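You operate a simulated robot arm through the tools that you are given. There is no shell and no other tool. Be economical: measure what you need, move in short steps, check, and stop when the job is done.

Carry out the task below with a simulated robot arm. There is one attempt and no reset: what you move stays moved.

Task
Redo the slack strap on the coil on the plate.
Fine: tension by its tag and the chart; bring the slack strap over the slot; guide up and coil on the green mat at the end. Where these are worked on the way, their far stop is far enough and under half their travel is too little: strap guide.
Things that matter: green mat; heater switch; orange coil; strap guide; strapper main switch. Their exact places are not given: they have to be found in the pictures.

It is judged by the outcome, as a careful person would: the job done as asked, and still so three seconds after it is handed in. It fails if anything else is knocked over, pushed out of place, dropped, spilled or broken.

Robot
A 7-joint arm with a two-finger parallel gripper on a trunk, on a base that drives. Base frame: it is fixed to the floor where the robot stands at the start and does not move with it; the origin is under the middle of the robot, x ahead of it, y to its left, z up. Units: m, rad, N and s.
With the tool pointing down near the work surface it reaches from about 0.42 to 0.9 m from the robot's upright axis, wherever it stands. Its first joint turns from -0.297 to 2.199 rad. Places, roughly: green mat [0.9, -0.4, 0.9]; heater switch [0.6, -0.2, 0.9]; strap guide [0.9, 0.1, 1.3]; strapper main switch [0.8, -0.2, 0.9]. Payload 1.57 kg.
The tool frame sits at the grasp point between the pads (the TCP): z along the fingers, y along the line on which they close. The tips reach 0.03 m beyond it. The gripper opens to 0.08 m. The fingers are 0.017 m wide and 0.012 m thick; the gripper's body (0.04 by 0.082 m) begins 0.08 m behind the TCP.
Orientation is told as [roll, pitch, yaw] about the base's x, y, z axes, in that order, counted from this pose: with the fingers straight down and closing along the base's y, the tool's x points along the base's -x, its y along +y and its z along -z.

Tools
- The arm moves only by the tool move_arm. Its argument "series" is a list of rows, each a list of 7 numbers: the shift along the base's x, y, z in m, then the turn, a rotation vector about the base's x, y, z in rad, then the closure, from 0 (fully open) to 1 (shut). In form: [[tx, ty, tz, rx, ry, rz, gripper], ...]. A call has 1 to 20 rows; each row shifts and turns the commanded pose from where the row before left it. A row lasts 0.2 s, in which the tool goes at most 0.05 m and 0.15 rad; a call with a longer step from one row to the next is refused whole, and so is a gripper value outside its range. Where a pose cannot be reached the arm comes as near as it can. A force on the tool above 60 N (or 10 N above the force at the start of the call, whichever is more), or a blocked arm, ends the call early, and 0.2 s more pass. Each finger travels about 0.045 m/s and halts on what it meets, pressing with about 22 N; the grip force reading is that of the motor and also rises with nothing between the fingers. The clock runs only during rows and for 0.2 s after the last one: add rows that do not move to give the fingers time. The reply holds the time, the measured pose of the TCP, the force on the tool along the base axes, the opening and the grip force, in the units named above and with some noise, with the torque about the TCP (base axes, N m) and any sound that the robot's microphone picked up, and new pictures: "pictures" is both (left out), scene, wrist or none.
- Cameras (640 x 400 px; columns grow to the right, rows downward): "scene" is now at [0.0163, -0.2217, 1.3227]; the picture's right is [0.11, -0.99, 0.00], its down [-0.32, -0.03, -0.95] and it looks along [0.94, 0.10, -0.32] (base axes); focal length 281 px, centre (320, 200). "wrist" rides on the gripper at [0.072, -0.007, -0.122] in the tool frame; the picture's right is [0.09, 1.00, 0.00], its down [-0.84, 0.08, -0.54] and it looks along [-0.54, 0.05, 0.84] (tool axes); focal length 238 px, centre (320, 200).
- lift_body(by): slides the trunk up (or, below 0, down) by that many m; the arm and the scene camera ride with it, the base frame stays. It gives what a move gives, with no picture.
- steer(legs): drives the robot by 1 to 6 legs, each [ahead, left, turn to the left] in m, m and rad, along the robot's own axes; the way and the turn of a leg run together, so that a leg with both is an arc; at most 1.5 m and 3.142 rad a leg. The arm and the cameras ride along, it lands a little off, and it stops where it bumps. It gives what a move gives, and a new picture of the scene camera.
- aim_head(pan, tilt): turns the head with the scene camera to pan (to the left, within 1.902 rad either way) and tilt (down, from -0.506 to 1.204), counted from straight ahead of the robot. It gives what a move gives, and a new picture of the scene camera.
- locate(camera, pixels): for up to 12 pixels [column, row] of the newest picture of that camera ("zoom" is the newest enlarged one), the place [x, y, z] in the base frame of the surface seen there, good to about 0.002 m. No time passes.
- zoom(camera, box): a new picture of the part [left, top, right, bottom] of that camera's present view, enlarged. No time passes.
- finish_job(): hands the job in; it is judged then, once.

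Keep the steps short. Do not move on a guess: measure, check each grasp and each placing, and mend mistakes. In all there are 80 turns and 260 pictures (those below and enlarged ones count). Leave the gripper open and the arm clear of the work at the hand-in unless told otherwise, and finish with a single line.

The tools are called as name(argument=value, ...) on one line, values as JSON. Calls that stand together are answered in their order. move_arm: Moves the arm, as the interface text tells. Its arguments: {"type":"object","properties":{"series":{"type":"array","items":{"type":"array","items":{"type":"number"}}},"pictures":{"type":"string","enum":["both","scene","wrist","none"]}},"required":["series"]} The other tools are called the same way: lift_body (by) slides the trunk up or down; steer (legs) drives the base; aim_head (pan, tilt) turns the head that bears the scene camera; locate (camera, pixels) gives the place of the surface under pixels of a picture; zoom (camera, box) takes an enlarged picture of a part of a camera's view; finish_job () hands the job in.

At the start:

```text
time: 0.0
eef_pos: [0.574, 0.1416, 1.1506]
tool_rot: [0.001, -0.001, 0.0]
ft_force: [1.3, -0.4, 0.6]
ft_torque: [0.02, 0.02, 0.0]
gripper_width: 0.0798
grip_force: 0.1
trunk travel left (down, up): [-0.675, 0.115]
robot x, y, heading: [0.0028, 0.0012, -0.004]
head pan, tilt: [0.105, 0.328]
```

scene: 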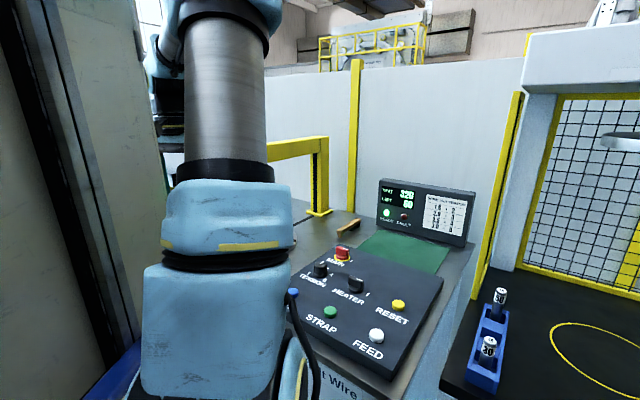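
wrist: 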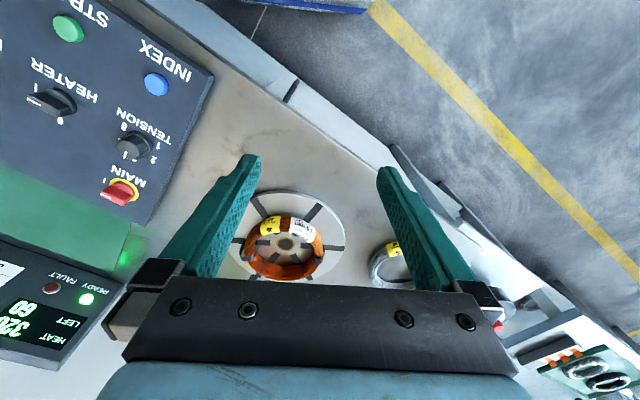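

I see the control panel, display with a chart, and the coil on the plate in the wrist view. I'll enlarge these to read them.

zoom(camera="scene", box=[370, 170, 480, 250])

zoom(camera="scene", box=[280, 235, 450, 385])

zoom(camera="wrist", box=[225, 180, 355, 285])

zoom(camera="wrist", box=[360, 220, 640, 400])

```text
5.00 times, centred on (425, 210) of scene
```

zoom: 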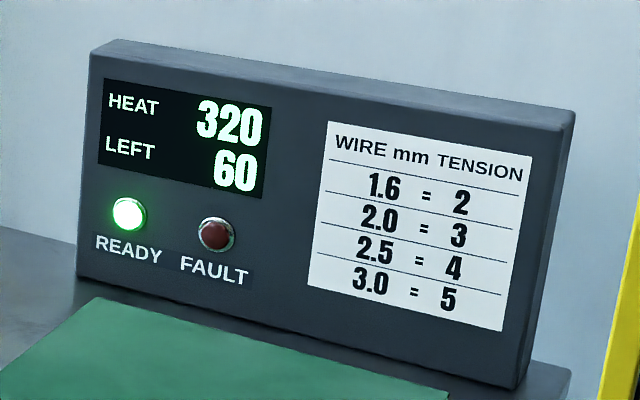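

```text
2.67 times, centred on (365, 310) of scene
```

zoom: 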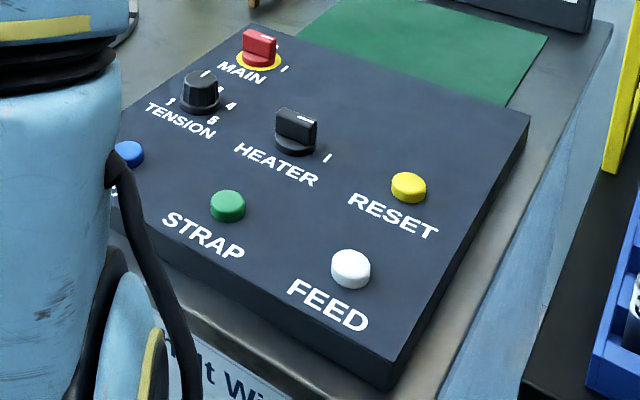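

```text
3.81 times, centred on (290, 232) of wrist
```

zoom: 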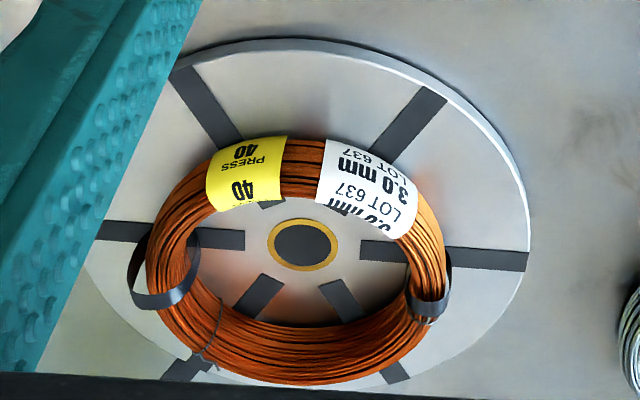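

```text
2.22 times, centred on (500, 310) of wrist
```

zoom: 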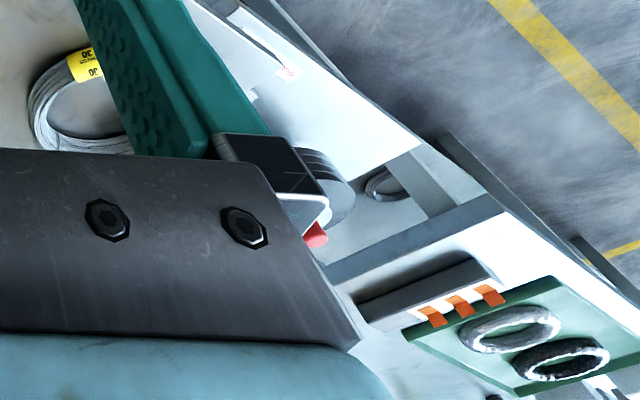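

The coil tag reads 3.0 mm, so the chart gives tension 5. The slack strap seems to be the left one in the wrist picture. Now I'll look around for the guide and slot; the arm blocks the view, so I'll pan the head first.

aim_head(pan=0.5, tilt=0.3)

locate(camera="wrist", pixels=[[287, 244], [118, 187], [133, 145], [52, 100], [155, 85], [68, 27], [265, 266], [313, 262], [288, 192], [345, 235], [60, 200], [120, 262]])

```text
time: 0.9
eef_pos: [0.5739, 0.1397, 1.1512]
tool_rot: [-0.001, 0.0, 0.0]
ft_force: [-0.7, -1.0, -0.1]
ft_torque: [0.01, 0.02, 0.01]
gripper_width: 0.0801
grip_force: 0.0
trunk travel left (down, up): [-0.675, 0.115]
robot x, y, heading: [-0.0001, 0.0004, 0.0]
head pan, tilt: [0.499, 0.3]
```

scene: 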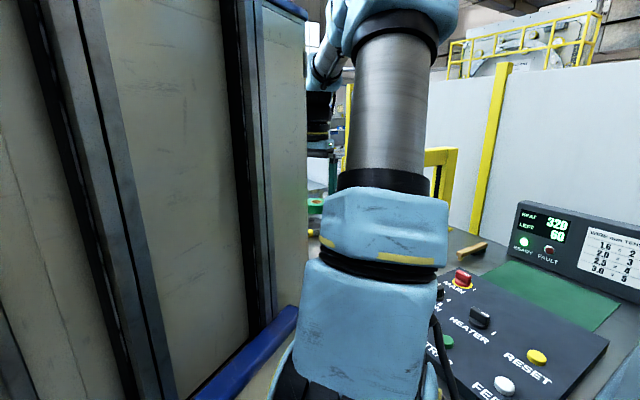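

```text
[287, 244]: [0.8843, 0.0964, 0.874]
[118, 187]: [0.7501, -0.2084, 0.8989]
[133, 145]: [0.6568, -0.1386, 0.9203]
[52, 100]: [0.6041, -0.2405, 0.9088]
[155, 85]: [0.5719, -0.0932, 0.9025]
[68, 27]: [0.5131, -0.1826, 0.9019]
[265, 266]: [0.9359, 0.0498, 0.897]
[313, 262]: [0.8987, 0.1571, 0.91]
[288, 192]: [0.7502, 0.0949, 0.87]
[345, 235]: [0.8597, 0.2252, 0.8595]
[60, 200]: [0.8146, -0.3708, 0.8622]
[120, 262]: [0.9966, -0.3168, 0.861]
```

The guide is said to be at about [0.9, 0.1, 1.3], above the plate. I'll tip the tool up a bit so that the wrist camera looks ahead at it.

move_arm(series=[[-0.03, 0, 0, 0, -0.14, 0, 0], [-0.03, 0, 0, 0, -0.14, 0, 0], [-0.03, 0, 0, 0, -0.14, 0, 0], [0, 0, 0, 0, -0.14, 0, 0], [0, 0, 0, 0, -0.14, 0, 0]])

```text
time: 1.7
eef_pos: [0.5638, 0.0352, 1.1357]
tool_rot: [0.003, -0.36, -0.284]
ft_force: [0.2, -0.3, -0.4]
ft_torque: [0.03, 0.04, -0.01]
gripper_width: 0.0798
grip_force: 0.0
trunk travel left (down, up): [-0.675, 0.115]
robot x, y, heading: [-0.0008, 0.0001, -0.003]
head pan, tilt: [0.499, 0.3]
stopped in row 4: the arm was blocked; the commanded pose is now the measured one
```

scene: 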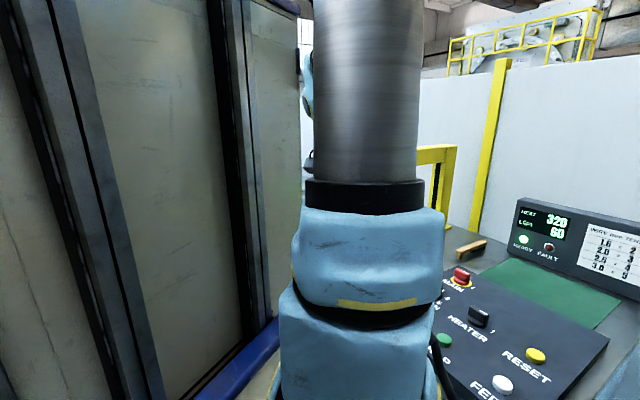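
wrist: 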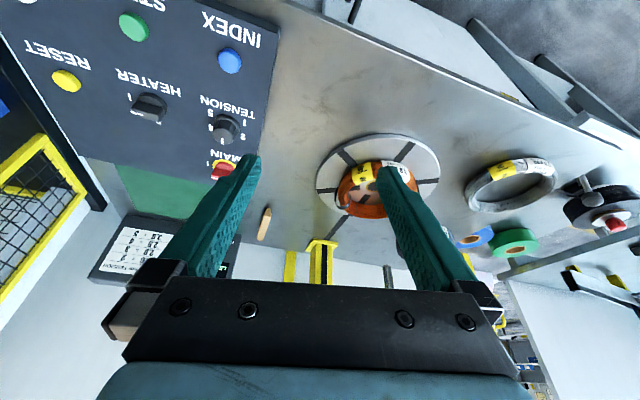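

The arm stopped at the first joint's limit (-0.297), so the body has to be turned right for the work on the right. I'll turn in place by 0.5 rad; the tool swings 0.2 m above the panel.

steer(legs=[[0, 0, -0.5]])

```text
time: 3.5
eef_pos: [0.5095, -0.2411, 1.1358]
tool_rot: [0.0, -0.361, -0.782]
ft_force: [-0.2, -0.5, -1.3]
ft_torque: [0.0, -0.02, 0.02]
gripper_width: 0.0801
grip_force: 0.1
trunk travel left (down, up): [-0.675, 0.115]
robot x, y, heading: [-0.0007, -0.0029, -0.501]
head pan, tilt: [0.499, 0.3]
```

scene: 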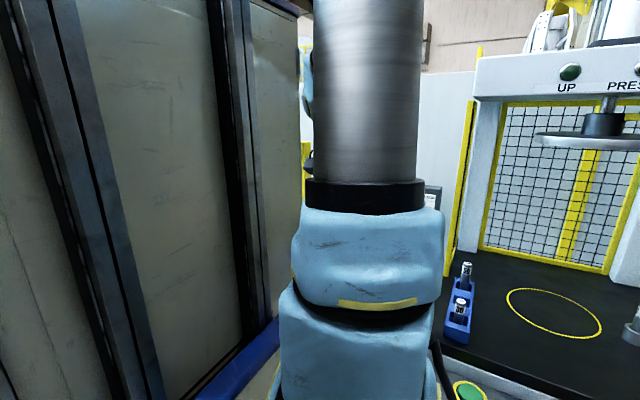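

The body on the left of the picture turned along, so it's the robot's own mast. Now I'll turn the tool back toward the plate and tip it up to see the guide.

move_arm(series=[[0, 0.04, 0, 0, 0, 0.14, 0], [0, 0.04, 0, 0, 0, 0.14, 0], [0, 0.04, 0, 0, 0, 0.14, 0], [0, 0.04, 0, 0, 0, 0.14, 0], [0, 0.04, 0, 0, 0, 0.14, 0], [0, 0.04, 0.0, 0, -0.12, 0.08, 0], [0, 0.04, 0, 0, -0.14, 0, 0], [0, 0.03, 0, 0, -0.14, 0, 0], [0, 0, 0, 0, -0.14, 0, 0], [0, 0, 0, 0, -0.14, 0, 0]])

```text
time: 4.3
eef_pos: [0.5161, -0.2305, 1.1338]
tool_rot: [-0.001, -0.356, -0.624]
ft_force: [1.0, 0.4, -0.6]
ft_torque: [0.03, -0.02, 0.01]
gripper_width: 0.0799
grip_force: 0.0
trunk travel left (down, up): [-0.675, 0.115]
robot x, y, heading: [0.0018, -0.0004, -0.498]
head pan, tilt: [0.499, 0.3]
stopped in row 4: the arm was blocked; the commanded pose is now the measured one
```

scene: 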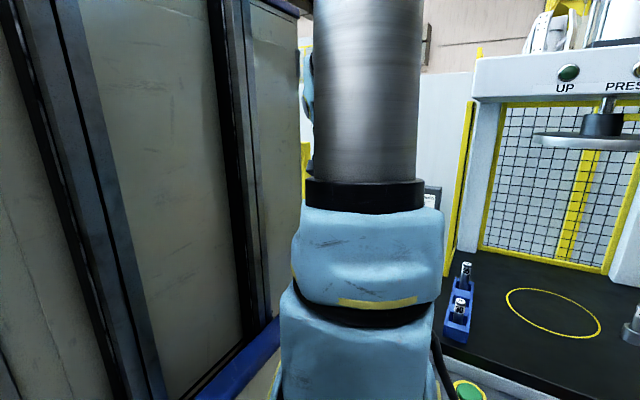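
wrist: 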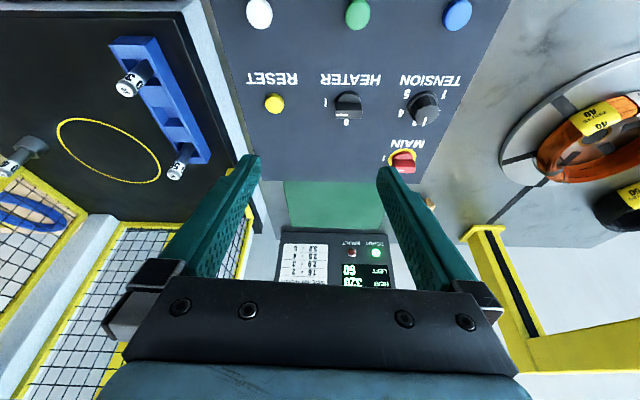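

The arm was again blocked, likely folded too close to itself. I'll move outward and level the tool first.

move_arm(series=[[0.03, 0, 0, 0, 0.12, 0, 0], [0.03, 0, 0, 0, 0.12, 0, 0], [0.02, 0, 0, 0, 0.11, 0, 0], [0, 0.04, 0, 0, 0, 0.12, 0], [0, 0.04, 0, 0, 0, 0.12, 0], [0, 0.04, 0, 0, 0, 0.12, 0]])

```text
time: 5.7
eef_pos: [0.595, -0.1071, 1.1373]
tool_rot: [-0.193, -0.067, -0.209]
ft_force: [0.2, 0.7, -0.3]
ft_torque: [-0.02, 0.02, -0.03]
gripper_width: 0.0799
grip_force: 0.0
trunk travel left (down, up): [-0.675, 0.115]
robot x, y, heading: [-0.0044, -0.0045, -0.508]
head pan, tilt: [0.499, 0.3]
```

scene: 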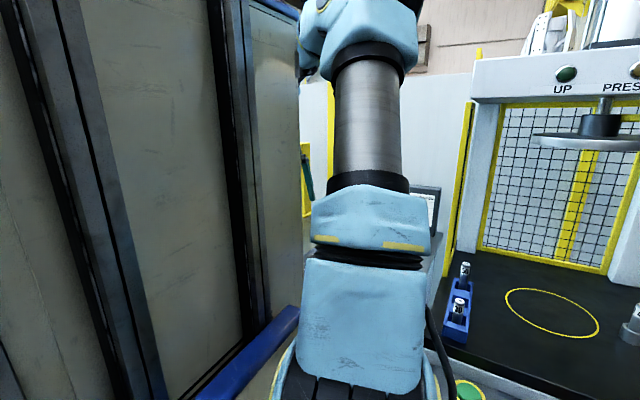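
wrist: 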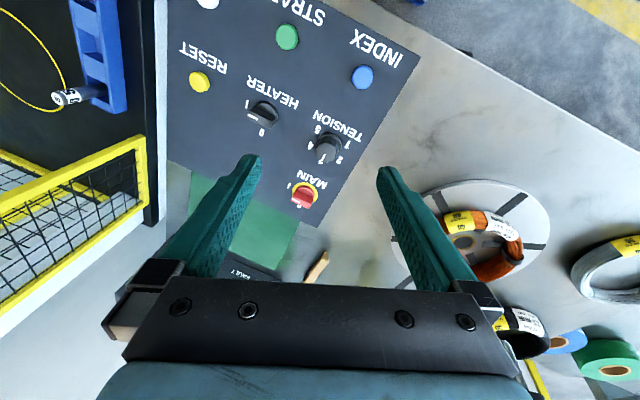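

That works. Move left to y≈0.1 and straighten the tool.

move_arm(series=[[0, 0.04, 0.01, 0.06, 0.02, 0.07, 0], [0, 0.04, 0.01, 0.06, 0.02, 0.07, 0], [0, 0.04, 0.01, 0.06, 0.02, 0.07, 0], [0, 0.04, 0.01, 0, 0, 0, 0], [0, 0.04, 0.01, 0, 0, 0, 0], [0, 0, 0, 0, -0.1, 0, 0], [0, 0, 0, 0, -0.1, 0, 0], [0, 0, 0, 0, -0.1, 0, 0], [0, 0, 0, 0, -0.1, 0, 0]])

```text
time: 7.9
eef_pos: [0.6181, 0.0391, 1.1433]
tool_rot: [-0.017, -0.333, -0.028]
ft_force: [0.1, -0.2, -0.1]
ft_torque: [-0.03, 0.03, 0.03]
gripper_width: 0.08
grip_force: 0.1
out of reach, approached as far as the arm can: row 4, 5
trunk travel left (down, up): [-0.675, 0.115]
robot x, y, heading: [-0.001, 0.0034, -0.502]
head pan, tilt: [0.499, 0.3]
stopped in row 9: the arm was blocked; the commanded pose is now the measured one
```

scene: 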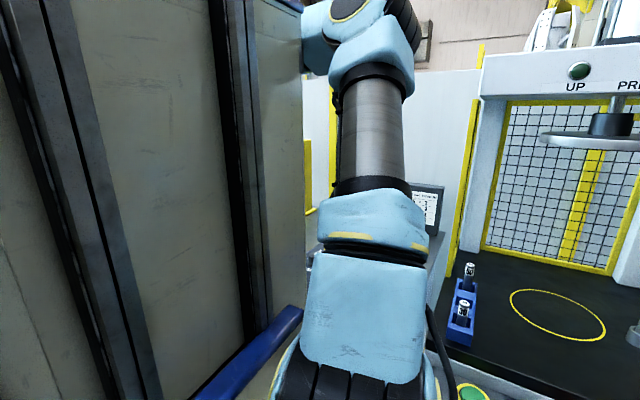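
wrist: 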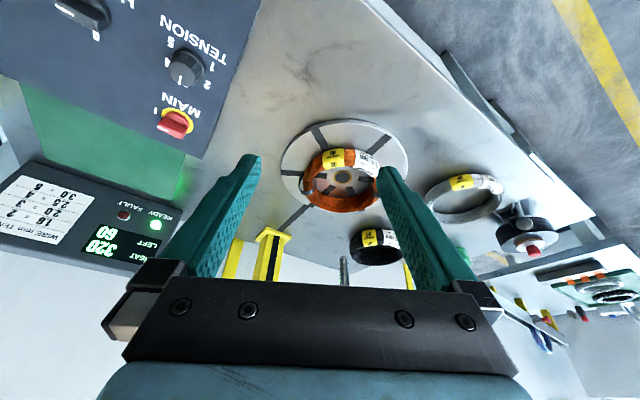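

I need a clear view of the plate and guide. I'll back off and shift left with the heading turned back to straight, so that the scene camera looks past the arm.

steer(legs=[[-0.35, 0, 0], [0, 0, 0.5], [0.05, 0.2, 0]])

aim_head(pan=-0.05, tilt=0.2)

```text
time: 12.8
eef_pos: [0.267, 0.6996, 1.1429]
tool_rot: [-0.017, -0.331, 0.477]
ft_force: [0.7, -0.4, 0.4]
ft_torque: [0.02, 0.01, 0.02]
gripper_width: 0.0801
grip_force: 0.1
trunk travel left (down, up): [-0.675, 0.115]
robot x, y, heading: [-0.2533, 0.3731, -0.002]
head pan, tilt: [0.499, 0.3]
```

scene: 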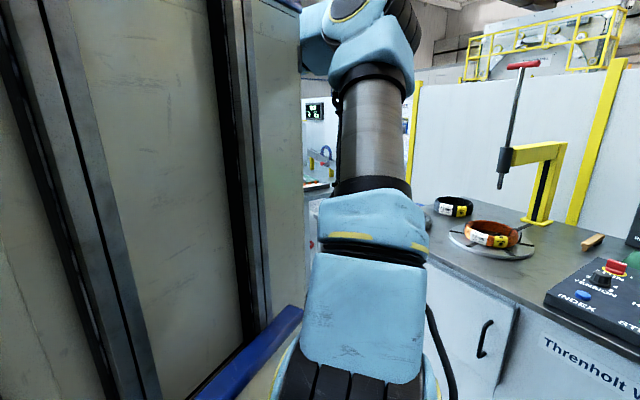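

```text
time: 13.8
eef_pos: [0.2687, 0.6968, 1.1409]
tool_rot: [-0.015, -0.326, 0.469]
ft_force: [0.0, 0.6, -0.1]
ft_torque: [0.01, 0.0, 0.0]
gripper_width: 0.0799
grip_force: 0.0
trunk travel left (down, up): [-0.675, 0.115]
robot x, y, heading: [-0.2562, 0.3698, 0.003]
head pan, tilt: [-0.051, 0.201]
```

scene: 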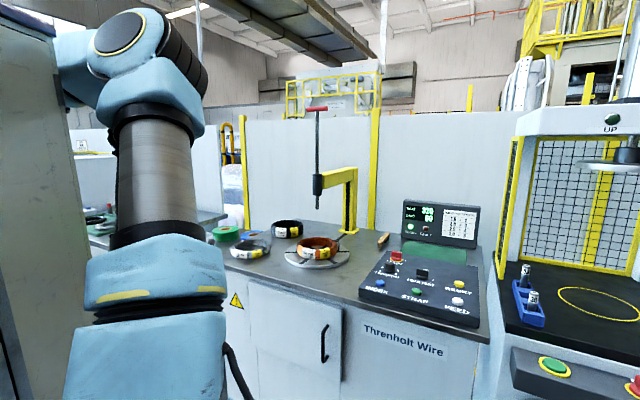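

Now I see the guide: a rod with a red T-handle sliding in a holder on a yellow arm, above the plate. I'll enlarge and measure.

zoom(camera="scene", box=[270, 95, 390, 275])

zoom(camera="scene", box=[355, 190, 495, 330])

locate(camera="scene", pixels=[[308, 109], [318, 108], [325, 107], [317, 160], [318, 185], [317, 205], [318, 241], [350, 230], [338, 178], [352, 178], [384, 238], [340, 300]])

zoom(camera="scene", box=[275, 225, 365, 280])

```text
2.22 times, centred on (330, 185) of scene
```

zoom: 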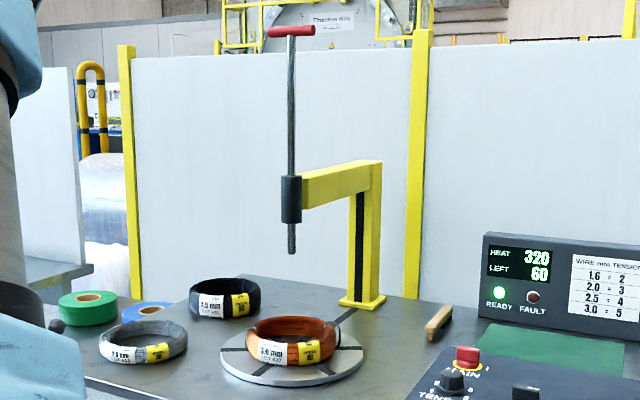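

```text
2.86 times, centred on (425, 260) of scene
```

zoom: 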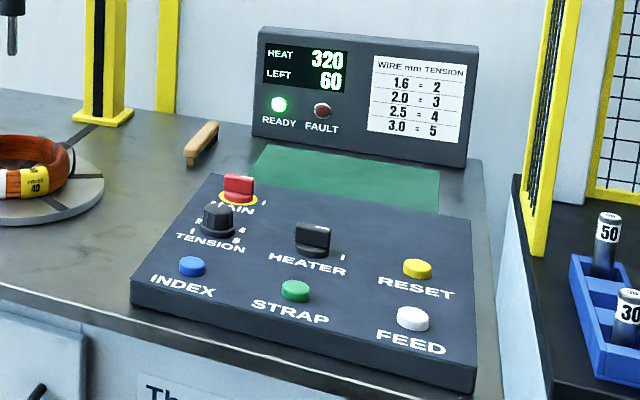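

```text
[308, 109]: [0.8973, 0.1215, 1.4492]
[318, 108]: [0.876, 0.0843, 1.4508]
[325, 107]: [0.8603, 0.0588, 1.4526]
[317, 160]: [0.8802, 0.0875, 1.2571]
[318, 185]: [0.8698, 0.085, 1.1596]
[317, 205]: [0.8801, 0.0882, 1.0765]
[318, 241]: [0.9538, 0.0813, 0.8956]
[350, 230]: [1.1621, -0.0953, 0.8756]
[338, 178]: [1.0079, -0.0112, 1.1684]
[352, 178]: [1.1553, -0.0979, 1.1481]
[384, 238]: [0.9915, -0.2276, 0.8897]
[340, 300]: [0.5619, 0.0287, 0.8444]
```

```text
7.11 times, centred on (320, 252) of scene
```

zoom: 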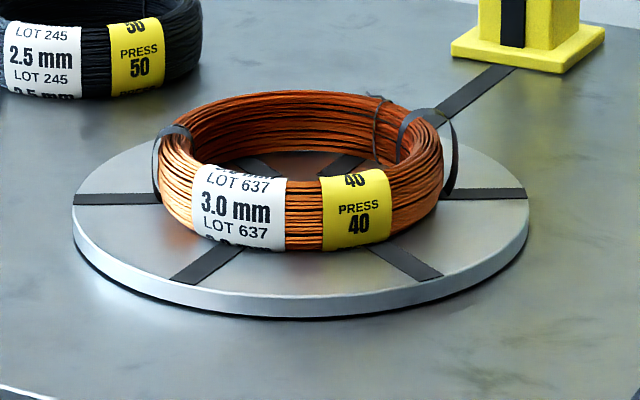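

The guide handle is at about [0.88, 0.09, 1.45], the sleeve spans about z 1.1–1.2, and the slot (dark stripe on the table) runs from the post at about -30° toward the plate. The slack strap stands off on the right of the coil. I'll measure its place and the slot.

zoom(camera="scene", box=[315, 228, 365, 262])

locate(camera="zoom", pixels=[[270, 185], [305, 260], [300, 300], [400, 300], [430, 140], [500, 90], [480, 105], [150, 200], [30, 320]])

steer(legs=[[0, 0, -0.6], [0.545, -0.257, 0]])

```text
11.76 times, centred on (340, 245) of scene
```

zoom: 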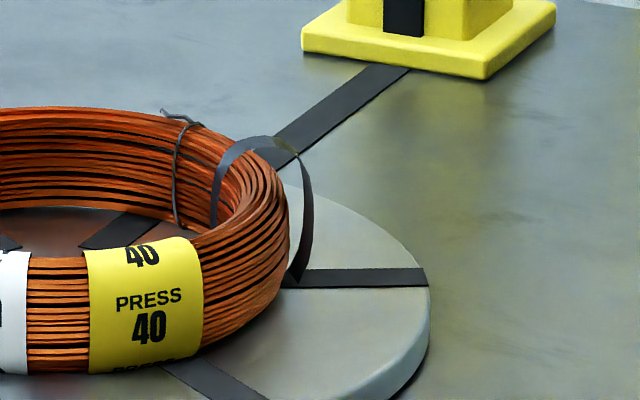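

```text
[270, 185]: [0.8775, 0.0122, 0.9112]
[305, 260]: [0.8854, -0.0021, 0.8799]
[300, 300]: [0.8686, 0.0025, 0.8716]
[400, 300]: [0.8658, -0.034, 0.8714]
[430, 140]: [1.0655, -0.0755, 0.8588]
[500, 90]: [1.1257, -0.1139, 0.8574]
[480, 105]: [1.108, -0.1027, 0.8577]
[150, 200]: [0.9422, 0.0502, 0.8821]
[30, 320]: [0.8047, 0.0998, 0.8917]
```

```text
time: 18.6
eef_pos: [0.6341, -0.1267, 1.1396]
tool_rot: [-0.015, -0.322, -0.121]
ft_force: [0.0, -0.2, -0.3]
ft_torque: [0.04, -0.01, 0.01]
gripper_width: 0.0803
grip_force: 0.0
trunk travel left (down, up): [-0.675, 0.115]
robot x, y, heading: [0.0141, -0.1119, -0.573]
head pan, tilt: [-0.051, 0.201]
stopped in leg 2: the robot was blocked; the commanded pose is now the measured one
```

scene: 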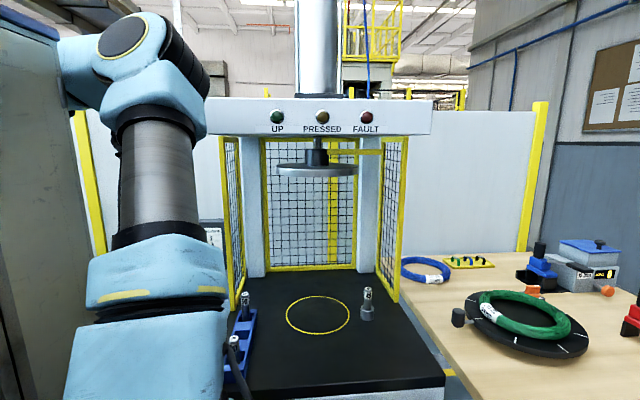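

The base touched the table and stopped at (0.014, -0.112), good enough. Now I'll level the tool above the panel to read the switches.

move_arm(series=[[-0.01, 0, 0, 0, 0.11, 0.04, 0], [-0.01, 0, 0, 0, 0.11, 0.04, 0], [-0.01, 0, 0, 0, 0.1, 0.04, 0], [0, 0, 0, 0, 0, 0, 0]], pictures="wrist")

aim_head(pan=0.45, tilt=0.55)

```text
time: 19.6
eef_pos: [0.5978, -0.1217, 1.1428]
tool_rot: [-0.034, -0.008, 0.014]
ft_force: [0.3, -0.3, 0.4]
ft_torque: [0.01, 0.05, -0.04]
gripper_width: 0.0799
grip_force: 0.1
trunk travel left (down, up): [-0.675, 0.115]
robot x, y, heading: [0.0205, -0.112, -0.579]
head pan, tilt: [-0.051, 0.201]
```

wrist: 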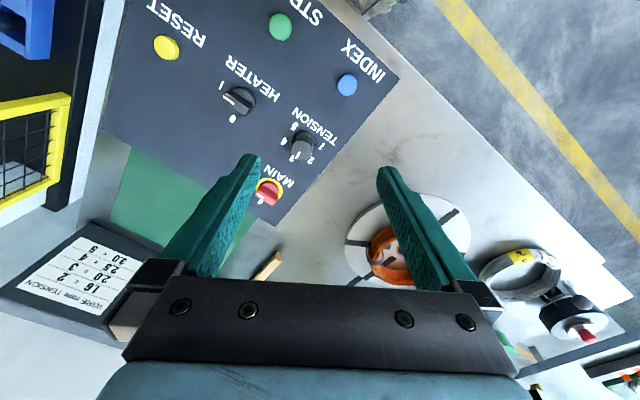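

```text
time: 20.6
eef_pos: [0.5998, -0.1218, 1.1416]
tool_rot: [-0.035, -0.009, 0.011]
ft_force: [-0.3, 1.0, 0.2]
ft_torque: [0.02, 0.03, 0.01]
gripper_width: 0.0801
grip_force: 0.1
trunk travel left (down, up): [-0.675, 0.115]
robot x, y, heading: [0.0191, -0.1115, -0.579]
head pan, tilt: [0.45, 0.55]
```

scene: 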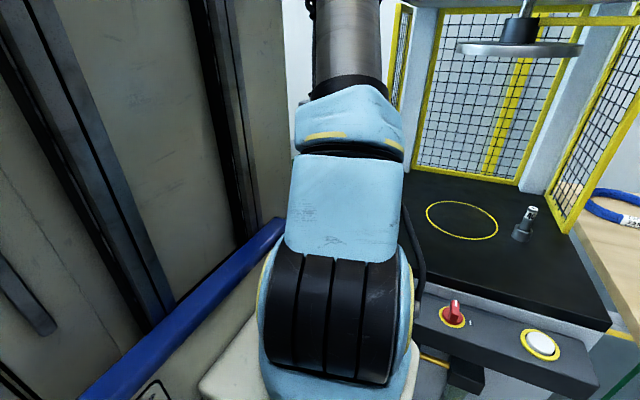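

Zoom on the panel in the wrist view.

zoom(camera="wrist", box=[200, 60, 350, 210])

locate(camera="wrist", pixels=[[303, 145], [347, 84], [280, 26], [240, 101], [268, 191], [345, 110], [290, 120], [250, 100], [225, 95], [166, 47], [160, 180], [200, 200]])

```text
2.67 times, centred on (275, 135) of wrist
```

zoom: 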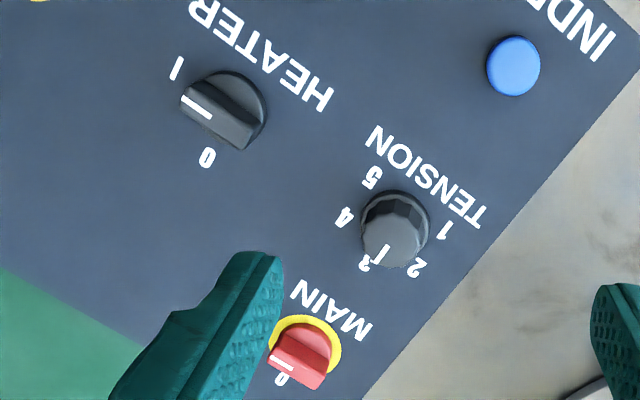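

```text
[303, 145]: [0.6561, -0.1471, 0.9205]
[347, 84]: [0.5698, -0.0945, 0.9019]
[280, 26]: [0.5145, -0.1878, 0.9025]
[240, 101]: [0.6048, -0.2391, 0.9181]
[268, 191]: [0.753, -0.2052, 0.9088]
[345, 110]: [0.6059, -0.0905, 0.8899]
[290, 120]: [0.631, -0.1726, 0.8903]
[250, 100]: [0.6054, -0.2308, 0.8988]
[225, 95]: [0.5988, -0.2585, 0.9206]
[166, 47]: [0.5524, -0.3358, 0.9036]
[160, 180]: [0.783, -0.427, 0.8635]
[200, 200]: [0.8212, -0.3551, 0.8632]
```

Heater bar points to 1; tension line points to 3 (needs 5, two clicks clockwise from above, 60° each). I'll move above the tension knob at [0.656, -0.147] and look at MAIN at the same time.

move_arm(series=[[0.02, -0.01, -0.02, 0.03, 0.008, 0.14, 0], [0.02, -0.01, -0.03, 0, 0, 0.14, 0], [0.018, -0.006, -0.03, 0, 0, 0.14, 0], [0, 0, -0.02, 0, 0, 0.14, 0], [0, 0, 0, 0, 0, 0.14, 0], [0, 0, 0, 0, 0, 0.14, 0], [0, 0, 0, 0, 0, 0.14, 0], [0, 0, 0, 0, 0, 0, 0]], pictures="wrist")

```text
time: 22.4
eef_pos: [0.656, -0.1457, 1.0424]
tool_rot: [-0.005, -0.005, 0.993]
ft_force: [-0.4, 0.0, 0.2]
ft_torque: [0.0, 0.03, 0.0]
gripper_width: 0.0798
grip_force: 0.1
trunk travel left (down, up): [-0.675, 0.115]
robot x, y, heading: [0.0182, -0.1095, -0.576]
head pan, tilt: [0.45, 0.55]
```

wrist: 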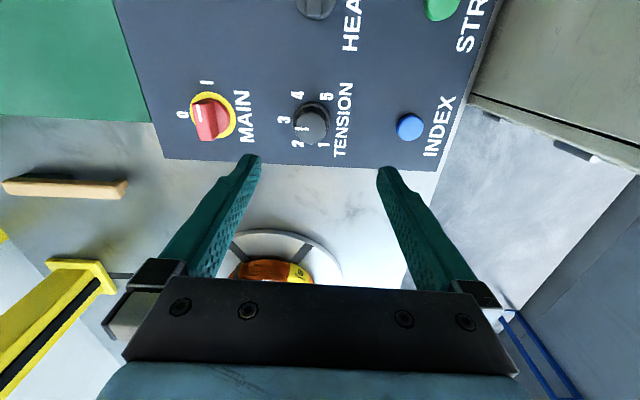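

zoom(camera="wrist", box=[160, 70, 360, 170])

locate(camera="wrist", pixels=[[311, 123], [300, 123], [325, 123], [311, 112], [312, 135], [410, 126], [212, 117], [316, 5]])

```text
3.20 times, centred on (260, 120) of wrist
```

zoom: 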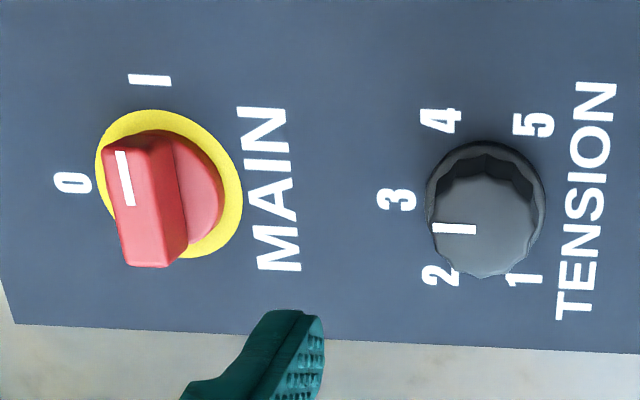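

```text
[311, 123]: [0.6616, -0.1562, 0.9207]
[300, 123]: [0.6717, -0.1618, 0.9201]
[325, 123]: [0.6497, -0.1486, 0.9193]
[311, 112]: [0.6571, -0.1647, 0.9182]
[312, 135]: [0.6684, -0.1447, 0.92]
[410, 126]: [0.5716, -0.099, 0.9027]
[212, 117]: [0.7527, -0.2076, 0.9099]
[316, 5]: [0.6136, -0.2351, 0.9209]
```

MAIN and HEATER are both on 1; tension is at 3. The knob centre is at about [0.664, -0.150], 0.034 m across, top at 0.92. I'll lower the open fingers around it and close.

move_arm(series=[[0.008, -0.0045, -0.03, 0, 0, 0, 0], [0, 0, -0.04, 0, 0, 0, 0], [0, 0, -0.039, 0, 0, 0, 0], [0, 0, 0, 0, 0, 0, 0.2], [0, 0, 0, 0, 0, 0, 0.4], [0, 0, 0, 0, 0, 0, 0.7], [0, 0, 0, 0, 0, 0, 0.7], [0, 0, 0, 0, 0, 0, 0.7]], pictures="wrist")

```text
time: 24.2
eef_pos: [0.6647, -0.1519, 0.9322]
tool_rot: [-0.007, -0.004, 0.99]
ft_force: [7.8, -2.7, -2.5]
ft_torque: [0.01, -0.38, 0.01]
gripper_width: 0.0352
grip_force: 33.3
trunk travel left (down, up): [-0.675, 0.115]
robot x, y, heading: [0.0157, -0.1115, -0.576]
head pan, tilt: [0.45, 0.55]
```

wrist: 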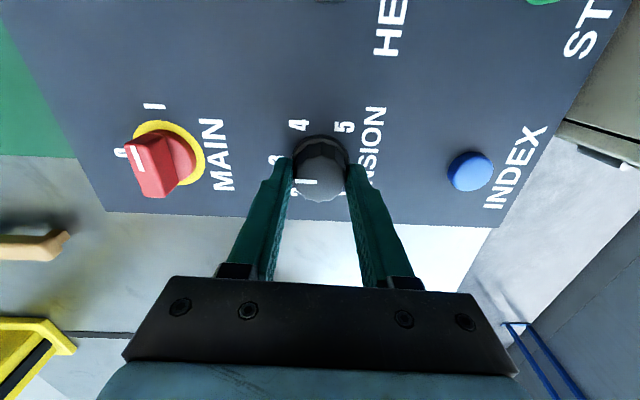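

The knob is held (0.035 m). Now I turn it clockwise by 120° (-2.09 rad) in small rows.

move_arm(series=[[0, 0, 0, 0, 0, -0.14, 0.7], [0, 0, 0, 0, 0, -0.14, 0.7], [0, 0, 0, 0, 0, -0.14, 0.7], [0, 0, 0, 0, 0, -0.14, 0.7], [0, 0, 0, 0, 0, -0.14, 0.7], [0, 0, 0, 0, 0, -0.14, 0.7], [0, 0, 0, 0, 0, -0.14, 0.7], [0, 0, 0, 0, 0, -0.14, 0.7], [0, 0, 0, 0, 0, -0.14, 0.7], [0, 0, 0, 0, 0, -0.14, 0.7], [0, 0, 0, 0, 0, -0.14, 0.7], [0, 0, 0, 0, 0, -0.14, 0.7], [0, 0, 0, 0, 0, -0.14, 0.7], [0, 0, 0, 0, 0, -0.14, 0.7], [0, 0, 0, 0, 0, -0.13, 0.7], [0, 0, 0, 0, 0, 0, 0.7]], pictures="wrist")

```text
time: 27.6
eef_pos: [0.6655, -0.1507, 0.9324]
tool_rot: [-0.009, -0.003, -1.1]
ft_force: [12.5, -12.4, -19.7]
ft_torque: [-0.47, -0.38, 0.04]
gripper_width: 0.0347
grip_force: 42.2
trunk travel left (down, up): [-0.675, 0.115]
robot x, y, heading: [0.0198, -0.1108, -0.58]
head pan, tilt: [0.45, 0.55]
```

wrist: 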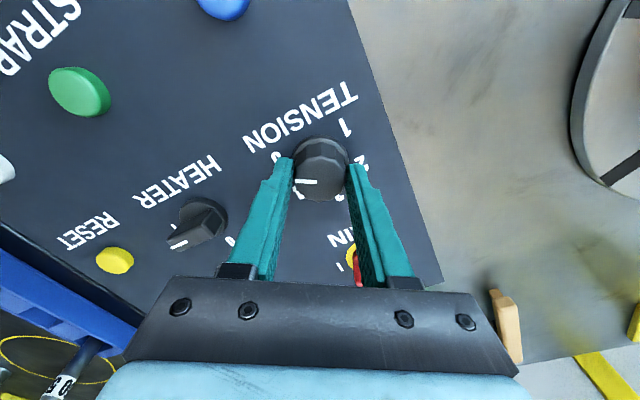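

The knob turned along. I'll release, rise, and check the pointer.

move_arm(series=[[0, 0, 0, 0, 0, 0, 0.4], [0, 0, 0, 0, 0, 0, 0.2], [0, 0, 0, 0, 0, 0, 0.0], [0, 0, 0, 0, 0, 0, 0.0], [0, 0, 0.04, 0, 0, 0, 0], [0, 0, 0.04, 0, 0, 0, 0], [0, 0, 0.03, 0, 0, 0, 0], [0, 0, 0, 0, 0, 0, 0]], pictures="wrist")

zoom(camera="wrist", box=[240, 60, 400, 160])

```text
time: 29.4
eef_pos: [0.665, -0.1499, 1.0448]
tool_rot: [-0.006, -0.004, -1.098]
ft_force: [0.3, -0.1, 0.7]
ft_torque: [0.01, 0.01, -0.03]
gripper_width: 0.0799
grip_force: 0.0
trunk travel left (down, up): [-0.675, 0.115]
robot x, y, heading: [0.0192, -0.1128, -0.571]
head pan, tilt: [0.45, 0.55]
```

wrist: 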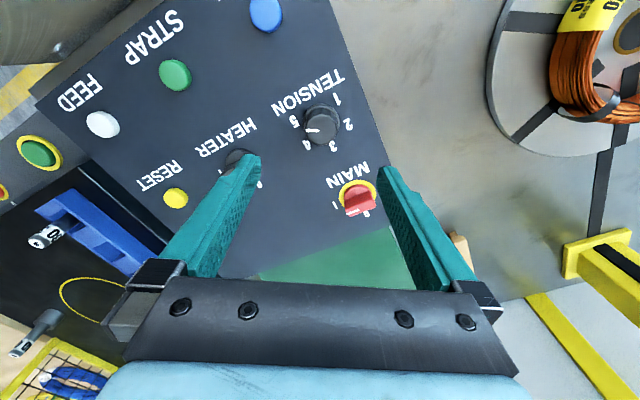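

```text
4.00 times, centred on (320, 110) of wrist
```

zoom: 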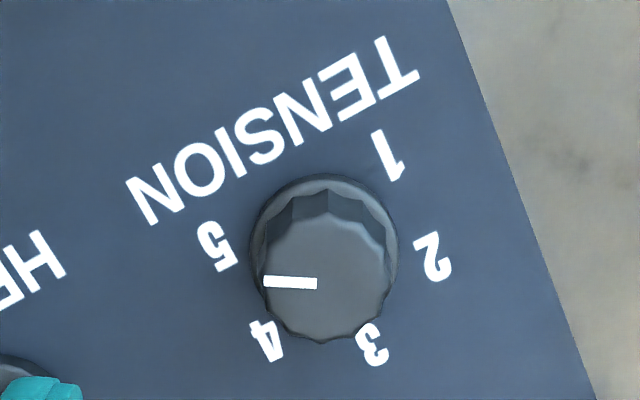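

The pointer is on 5. Next: INDEX at [0.571, -0.096, top 0.9025]. I'll close the fingers, go above it, and turn so that the camera sees the plate.

move_arm(series=[[-0.012, 0.007, 0, 0, 0, 0.14, 0.3], [-0.012, 0.007, 0, 0, 0, 0.14, 0.6], [-0.012, 0.007, 0, 0, 0, 0.14, 1], [-0.012, 0.007, 0, 0, 0, 0.14, 1], [-0.012, 0.007, 0, 0, 0, 0.14, 1], [-0.012, 0.007, 0, 0, 0, 0.14, 1], [-0.012, 0.006, 0, 0, 0, 0.14, 1], [-0.01, 0.006, -0.03, 0, 0, 0.12, 1], [0, 0, -0.03, 0, 0, 0, 1], [0, 0, 0, 0, 0, 0, 1]], pictures="wrist")

zoom(camera="wrist", box=[340, 150, 580, 300])

```text
time: 31.2
eef_pos: [0.5783, -0.1046, 1.022]
tool_rot: [-0.008, -0.01, -0.038]
ft_force: [9.9, -6.5, -5.1]
ft_torque: [0.89, 0.86, 0.61]
gripper_width: 0.0001
grip_force: 21.2
trunk travel left (down, up): [-0.675, 0.115]
robot x, y, heading: [0.0186, -0.1145, -0.578]
head pan, tilt: [0.45, 0.55]
stopped in row 8: the force on the tool passed its limit at 77 N (the readings are from after the stop); the commanded pose is now the measured one
```

wrist: 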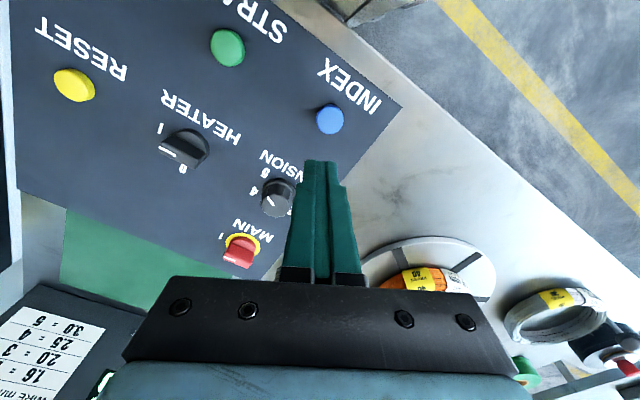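

```text
2.67 times, centred on (460, 225) of wrist
```

zoom: 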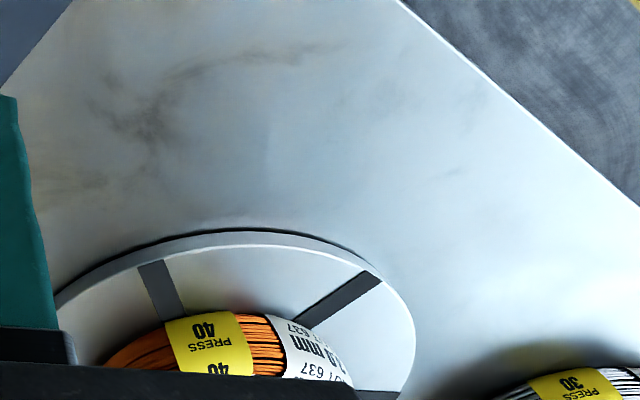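

The force limit stopped it. I look at what the tool might be touching.

aim_head(pan=0.3, tilt=0.6)

```text
time: 31.9
eef_pos: [0.5786, -0.1046, 1.0231]
tool_rot: [-0.007, -0.009, -0.035]
ft_force: [15.2, -12.9, -8.6]
ft_torque: [1.72, 1.21, 1.2]
gripper_width: 0.0
grip_force: 21.2
trunk travel left (down, up): [-0.675, 0.115]
robot x, y, heading: [0.0204, -0.108, -0.575]
head pan, tilt: [0.3, 0.6]
```

scene: 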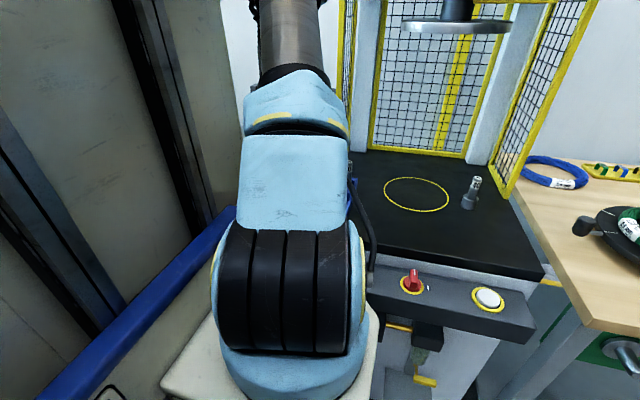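

The hand pressed against the robot's own arm (too close in). I'll move outward and up, then back the base off 0.15 m to have room.

move_arm(series=[[0.03, -0.01, 0.02, 0, 0, 0, 1], [0.03, -0.01, 0.02, 0, 0, 0, 1], [0, 0, 0, 0, 0, 0, 1]], pictures="none")

steer(legs=[[-0.15, 0, 0]])

```text
time: 32.7
eef_pos: [0.6374, -0.122, 1.065]
tool_rot: [-0.007, -0.009, -0.035]
ft_force: [-0.7, 0.7, 0.7]
ft_torque: [0.01, 0.01, -0.05]
gripper_width: 0.0001
grip_force: 21.1
trunk travel left (down, up): [-0.675, 0.115]
robot x, y, heading: [0.0151, -0.1142, -0.574]
head pan, tilt: [0.3, 0.6]
```

```text
time: 34.0
eef_pos: [0.5112, -0.0402, 1.0633]
tool_rot: [-0.008, -0.009, -0.034]
ft_force: [0.9, 0.5, 0.2]
ft_torque: [0.02, 0.02, 0.02]
gripper_width: 0.0001
grip_force: 21.4
trunk travel left (down, up): [-0.675, 0.115]
robot x, y, heading: [-0.1101, -0.03, -0.573]
head pan, tilt: [0.3, 0.6]
```

scene: 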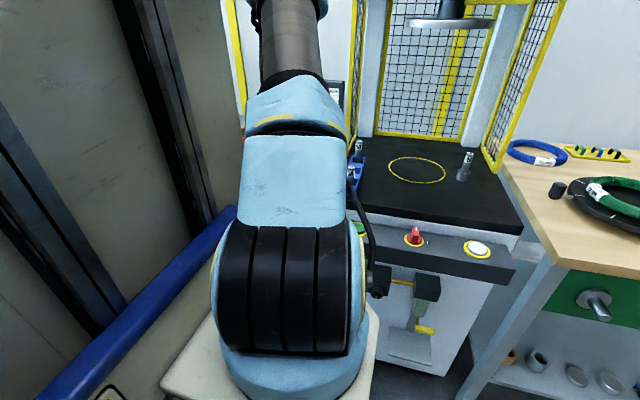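

Free now. Move above INDEX at z≈0.99 and verify in the wrist view.

move_arm(series=[[0.03, -0.028, -0.01, 0, 0, 0, 1], [0.03, -0.028, -0.02, 0, 0, 0, 1], [0, 0, -0.04, 0, 0, 0.03, 1], [0, 0, 0, 0, 0, 0, 1]], pictures="wrist")

locate(camera="wrist", pixels=[[320, 140], [324, 150]])

```text
time: 35.0
eef_pos: [0.5722, -0.0954, 0.9935]
tool_rot: [-0.007, -0.013, -0.006]
ft_force: [0.2, 0.2, 0.0]
ft_torque: [0.04, 0.02, -0.01]
gripper_width: 0.0003
grip_force: 20.8
trunk travel left (down, up): [-0.675, 0.115]
robot x, y, heading: [-0.1119, -0.0313, -0.575]
head pan, tilt: [0.3, 0.6]
```

wrist: 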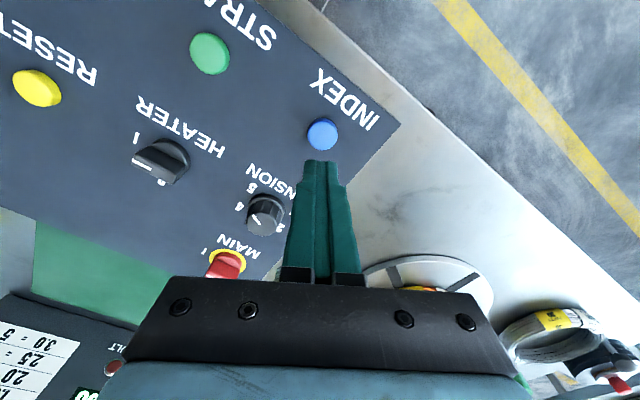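

```text
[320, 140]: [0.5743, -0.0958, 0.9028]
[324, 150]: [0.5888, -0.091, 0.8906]
```

Aligned over INDEX. Press down gently to about 0.007 m past contact, then rise.

move_arm(series=[[0, 0, -0.03, 0, 0, 0, 1], [0, 0, -0.025, 0, 0, 0, 1], [0, 0, -0.007, 0, 0, 0, 1], [0, 0, -0.004, 0, 0, 0, 1], [0, 0, -0.003, 0, 0, 0, 1]], pictures="none")

move_arm(series=[[0, 0, 0.02, 0, 0, 0, 1], [0, 0, 0.04, 0, 0, 0, 1], [0.0, 0, 0.03, 0, 0, 0, 1], [0, 0, 0, 0, 0, 0, 1], [0, 0, 0, 0, 0, 0, 1]], pictures="wrist")

```text
time: 36.2
eef_pos: [0.5716, -0.0954, 0.9266]
tool_rot: [-0.007, -0.013, -0.005]
ft_force: [-0.2, -2.4, 8.9]
ft_torque: [-0.06, 0.06, -0.01]
gripper_width: 0.0001
grip_force: 21.3
trunk travel left (down, up): [-0.675, 0.115]
robot x, y, heading: [-0.105, -0.031, -0.579]
head pan, tilt: [0.3, 0.6]
heard: click
```

```text
time: 37.5
eef_pos: [0.5718, -0.0968, 1.0165]
tool_rot: [-0.007, -0.012, -0.007]
ft_force: [0.0, -0.6, -1.0]
ft_torque: [0.01, 0.01, 0.0]
gripper_width: 0.0
grip_force: 21.6
trunk travel left (down, up): [-0.675, 0.115]
robot x, y, heading: [-0.106, -0.028, -0.578]
head pan, tilt: [0.3, 0.6]
```

wrist: 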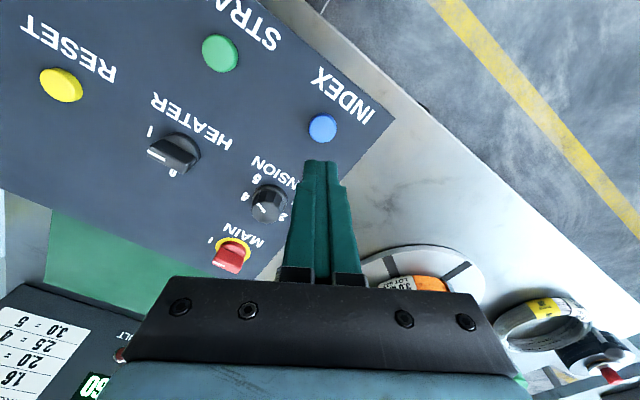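

A click, and the tags moved: the plate turned. I'll shift the camera to view the whole plate.

move_arm(series=[[0.01, 0.04, 0.03, 0, 0, 0, 1], [0.01, 0.04, 0.03, 0, 0, 0, 1], [0.01, 0.04, 0.03, 0, 0, 0, 1], [0, 0.02, 0, 0, 0, 0, 1], [0, 0, 0, 0, 0, 0, 1]], pictures="wrist")

```text
refused: row 1 steps farther than a row can; nothing moved
```

move_arm(series=[[0.01, 0.035, 0.025, 0, 0, 0, 1], [0.01, 0.035, 0.025, 0, 0, 0, 1], [0.01, 0.035, 0.025, 0, 0, 0, 1], [0, 0.035, 0.02, 0, 0, 0, 1], [0, 0, 0, 0, 0, 0, 1]], pictures="wrist")

zoom(camera="wrist", box=[220, 140, 460, 290])

```text
time: 38.6
eef_pos: [0.5845, -0.0566, 1.0479]
tool_rot: [-0.006, -0.011, -0.007]
ft_force: [-0.5, 0.1, 0.4]
ft_torque: [0.0, -0.01, -0.04]
gripper_width: 0.0
grip_force: 21.3
out of reach, approached as far as the arm can: row 2, 3, 4
trunk travel left (down, up): [-0.675, 0.115]
robot x, y, heading: [-0.1098, -0.0299, -0.577]
head pan, tilt: [0.3, 0.6]
```

wrist: 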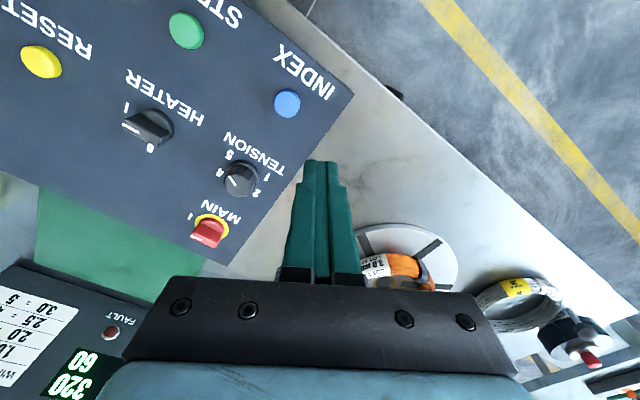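

```text
2.67 times, centred on (340, 215) of wrist
```

zoom: 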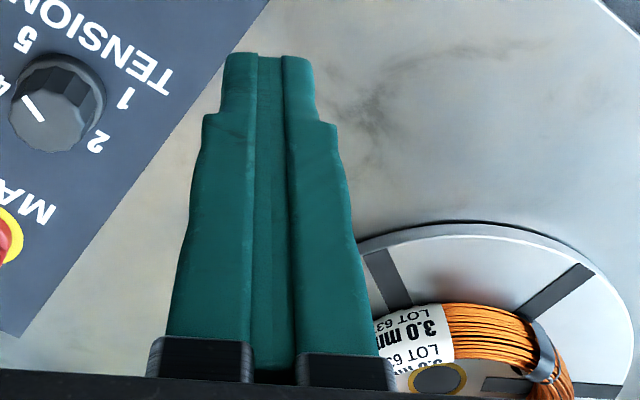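

The arm can't go further left here. I want to know where the arm's shoulder is; I'll measure its base in the scene picture.

locate(camera="scene", pixels=[[290, 350], [280, 380], [200, 380], [290, 250], [290, 180], [300, 110], [290, 30], [180, 200], [100, 330]])

```text
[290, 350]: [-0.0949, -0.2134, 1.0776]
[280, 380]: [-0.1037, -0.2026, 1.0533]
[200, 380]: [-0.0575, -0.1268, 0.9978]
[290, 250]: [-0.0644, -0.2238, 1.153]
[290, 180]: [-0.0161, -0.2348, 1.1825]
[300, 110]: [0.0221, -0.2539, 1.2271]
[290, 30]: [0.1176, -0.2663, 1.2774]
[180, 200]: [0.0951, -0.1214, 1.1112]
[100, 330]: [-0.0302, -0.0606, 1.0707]
```

The shoulder is on the robot's right side, and I've been at the left edge of its range. I'll turn the base left so the work lies ahead and to its right.

steer(legs=[[0, 0, 0.87]])

move_arm(series=[[0.02, -0.04, 0, 0, 0, -0.14, 1], [0.02, -0.04, 0, 0, 0, -0.14, 1], [0.02, -0.04, 0, 0, 0, -0.14, 1], [0.02, -0.04, 0, 0, 0, -0.14, 1], [0.02, -0.04, 0, 0, 0, -0.14, 1], [0.02, -0.04, 0, 0, 0, -0.14, 1], [0.02, -0.04, 0, 0, 0, 0, 1], [0.02, -0.04, 0, 0, 0, 0, 1], [0.02, -0.04, 0.02, 0, 0, 0, 1], [0.02, -0.04, 0.02, 0, 0, 0, 1], [0.02, -0.03, 0.03, 0, 0, 0, 1]])

```text
time: 41.3
eef_pos: [0.3617, 0.4816, 1.0479]
tool_rot: [-0.005, -0.01, 0.859]
ft_force: [-0.1, 0.2, 0.0]
ft_torque: [0.0, -0.01, 0.0]
gripper_width: 0.0
grip_force: 21.5
trunk travel left (down, up): [-0.675, 0.115]
robot x, y, heading: [-0.1066, -0.0311, 0.29]
head pan, tilt: [0.3, 0.6]
```

scene: 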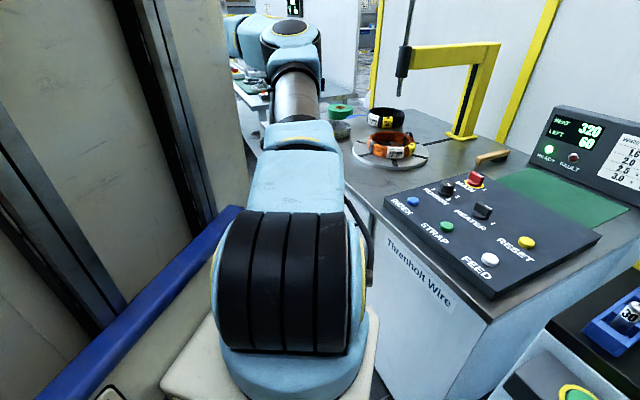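

```text
time: 43.7
eef_pos: [0.5829, 0.0503, 1.1196]
tool_rot: [-0.007, -0.011, 0.02]
ft_force: [0.2, -0.1, 0.2]
ft_torque: [-0.07, 0.02, -0.01]
gripper_width: 0.0002
grip_force: 21.3
trunk travel left (down, up): [-0.675, 0.115]
robot x, y, heading: [-0.1052, -0.027, 0.289]
head pan, tilt: [0.3, 0.6]
```

scene: 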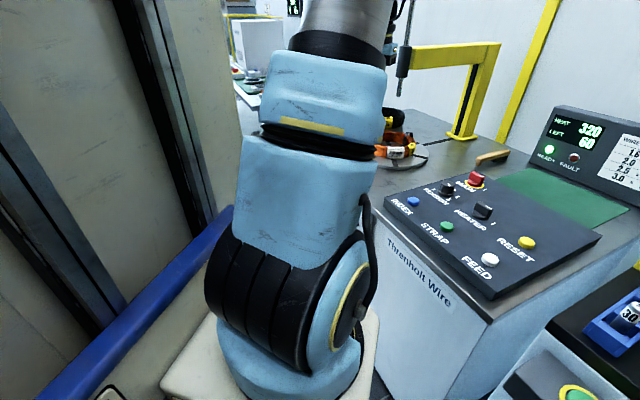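
wrist: 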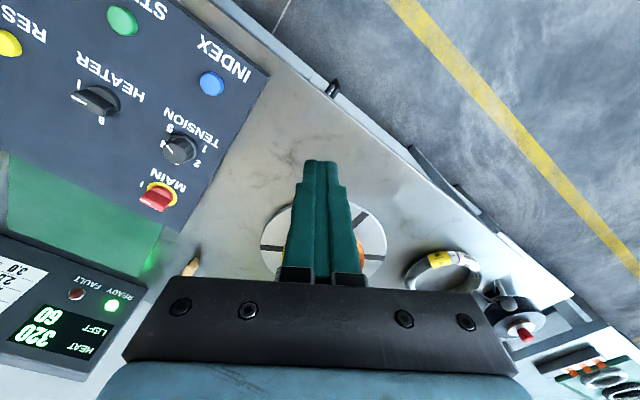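

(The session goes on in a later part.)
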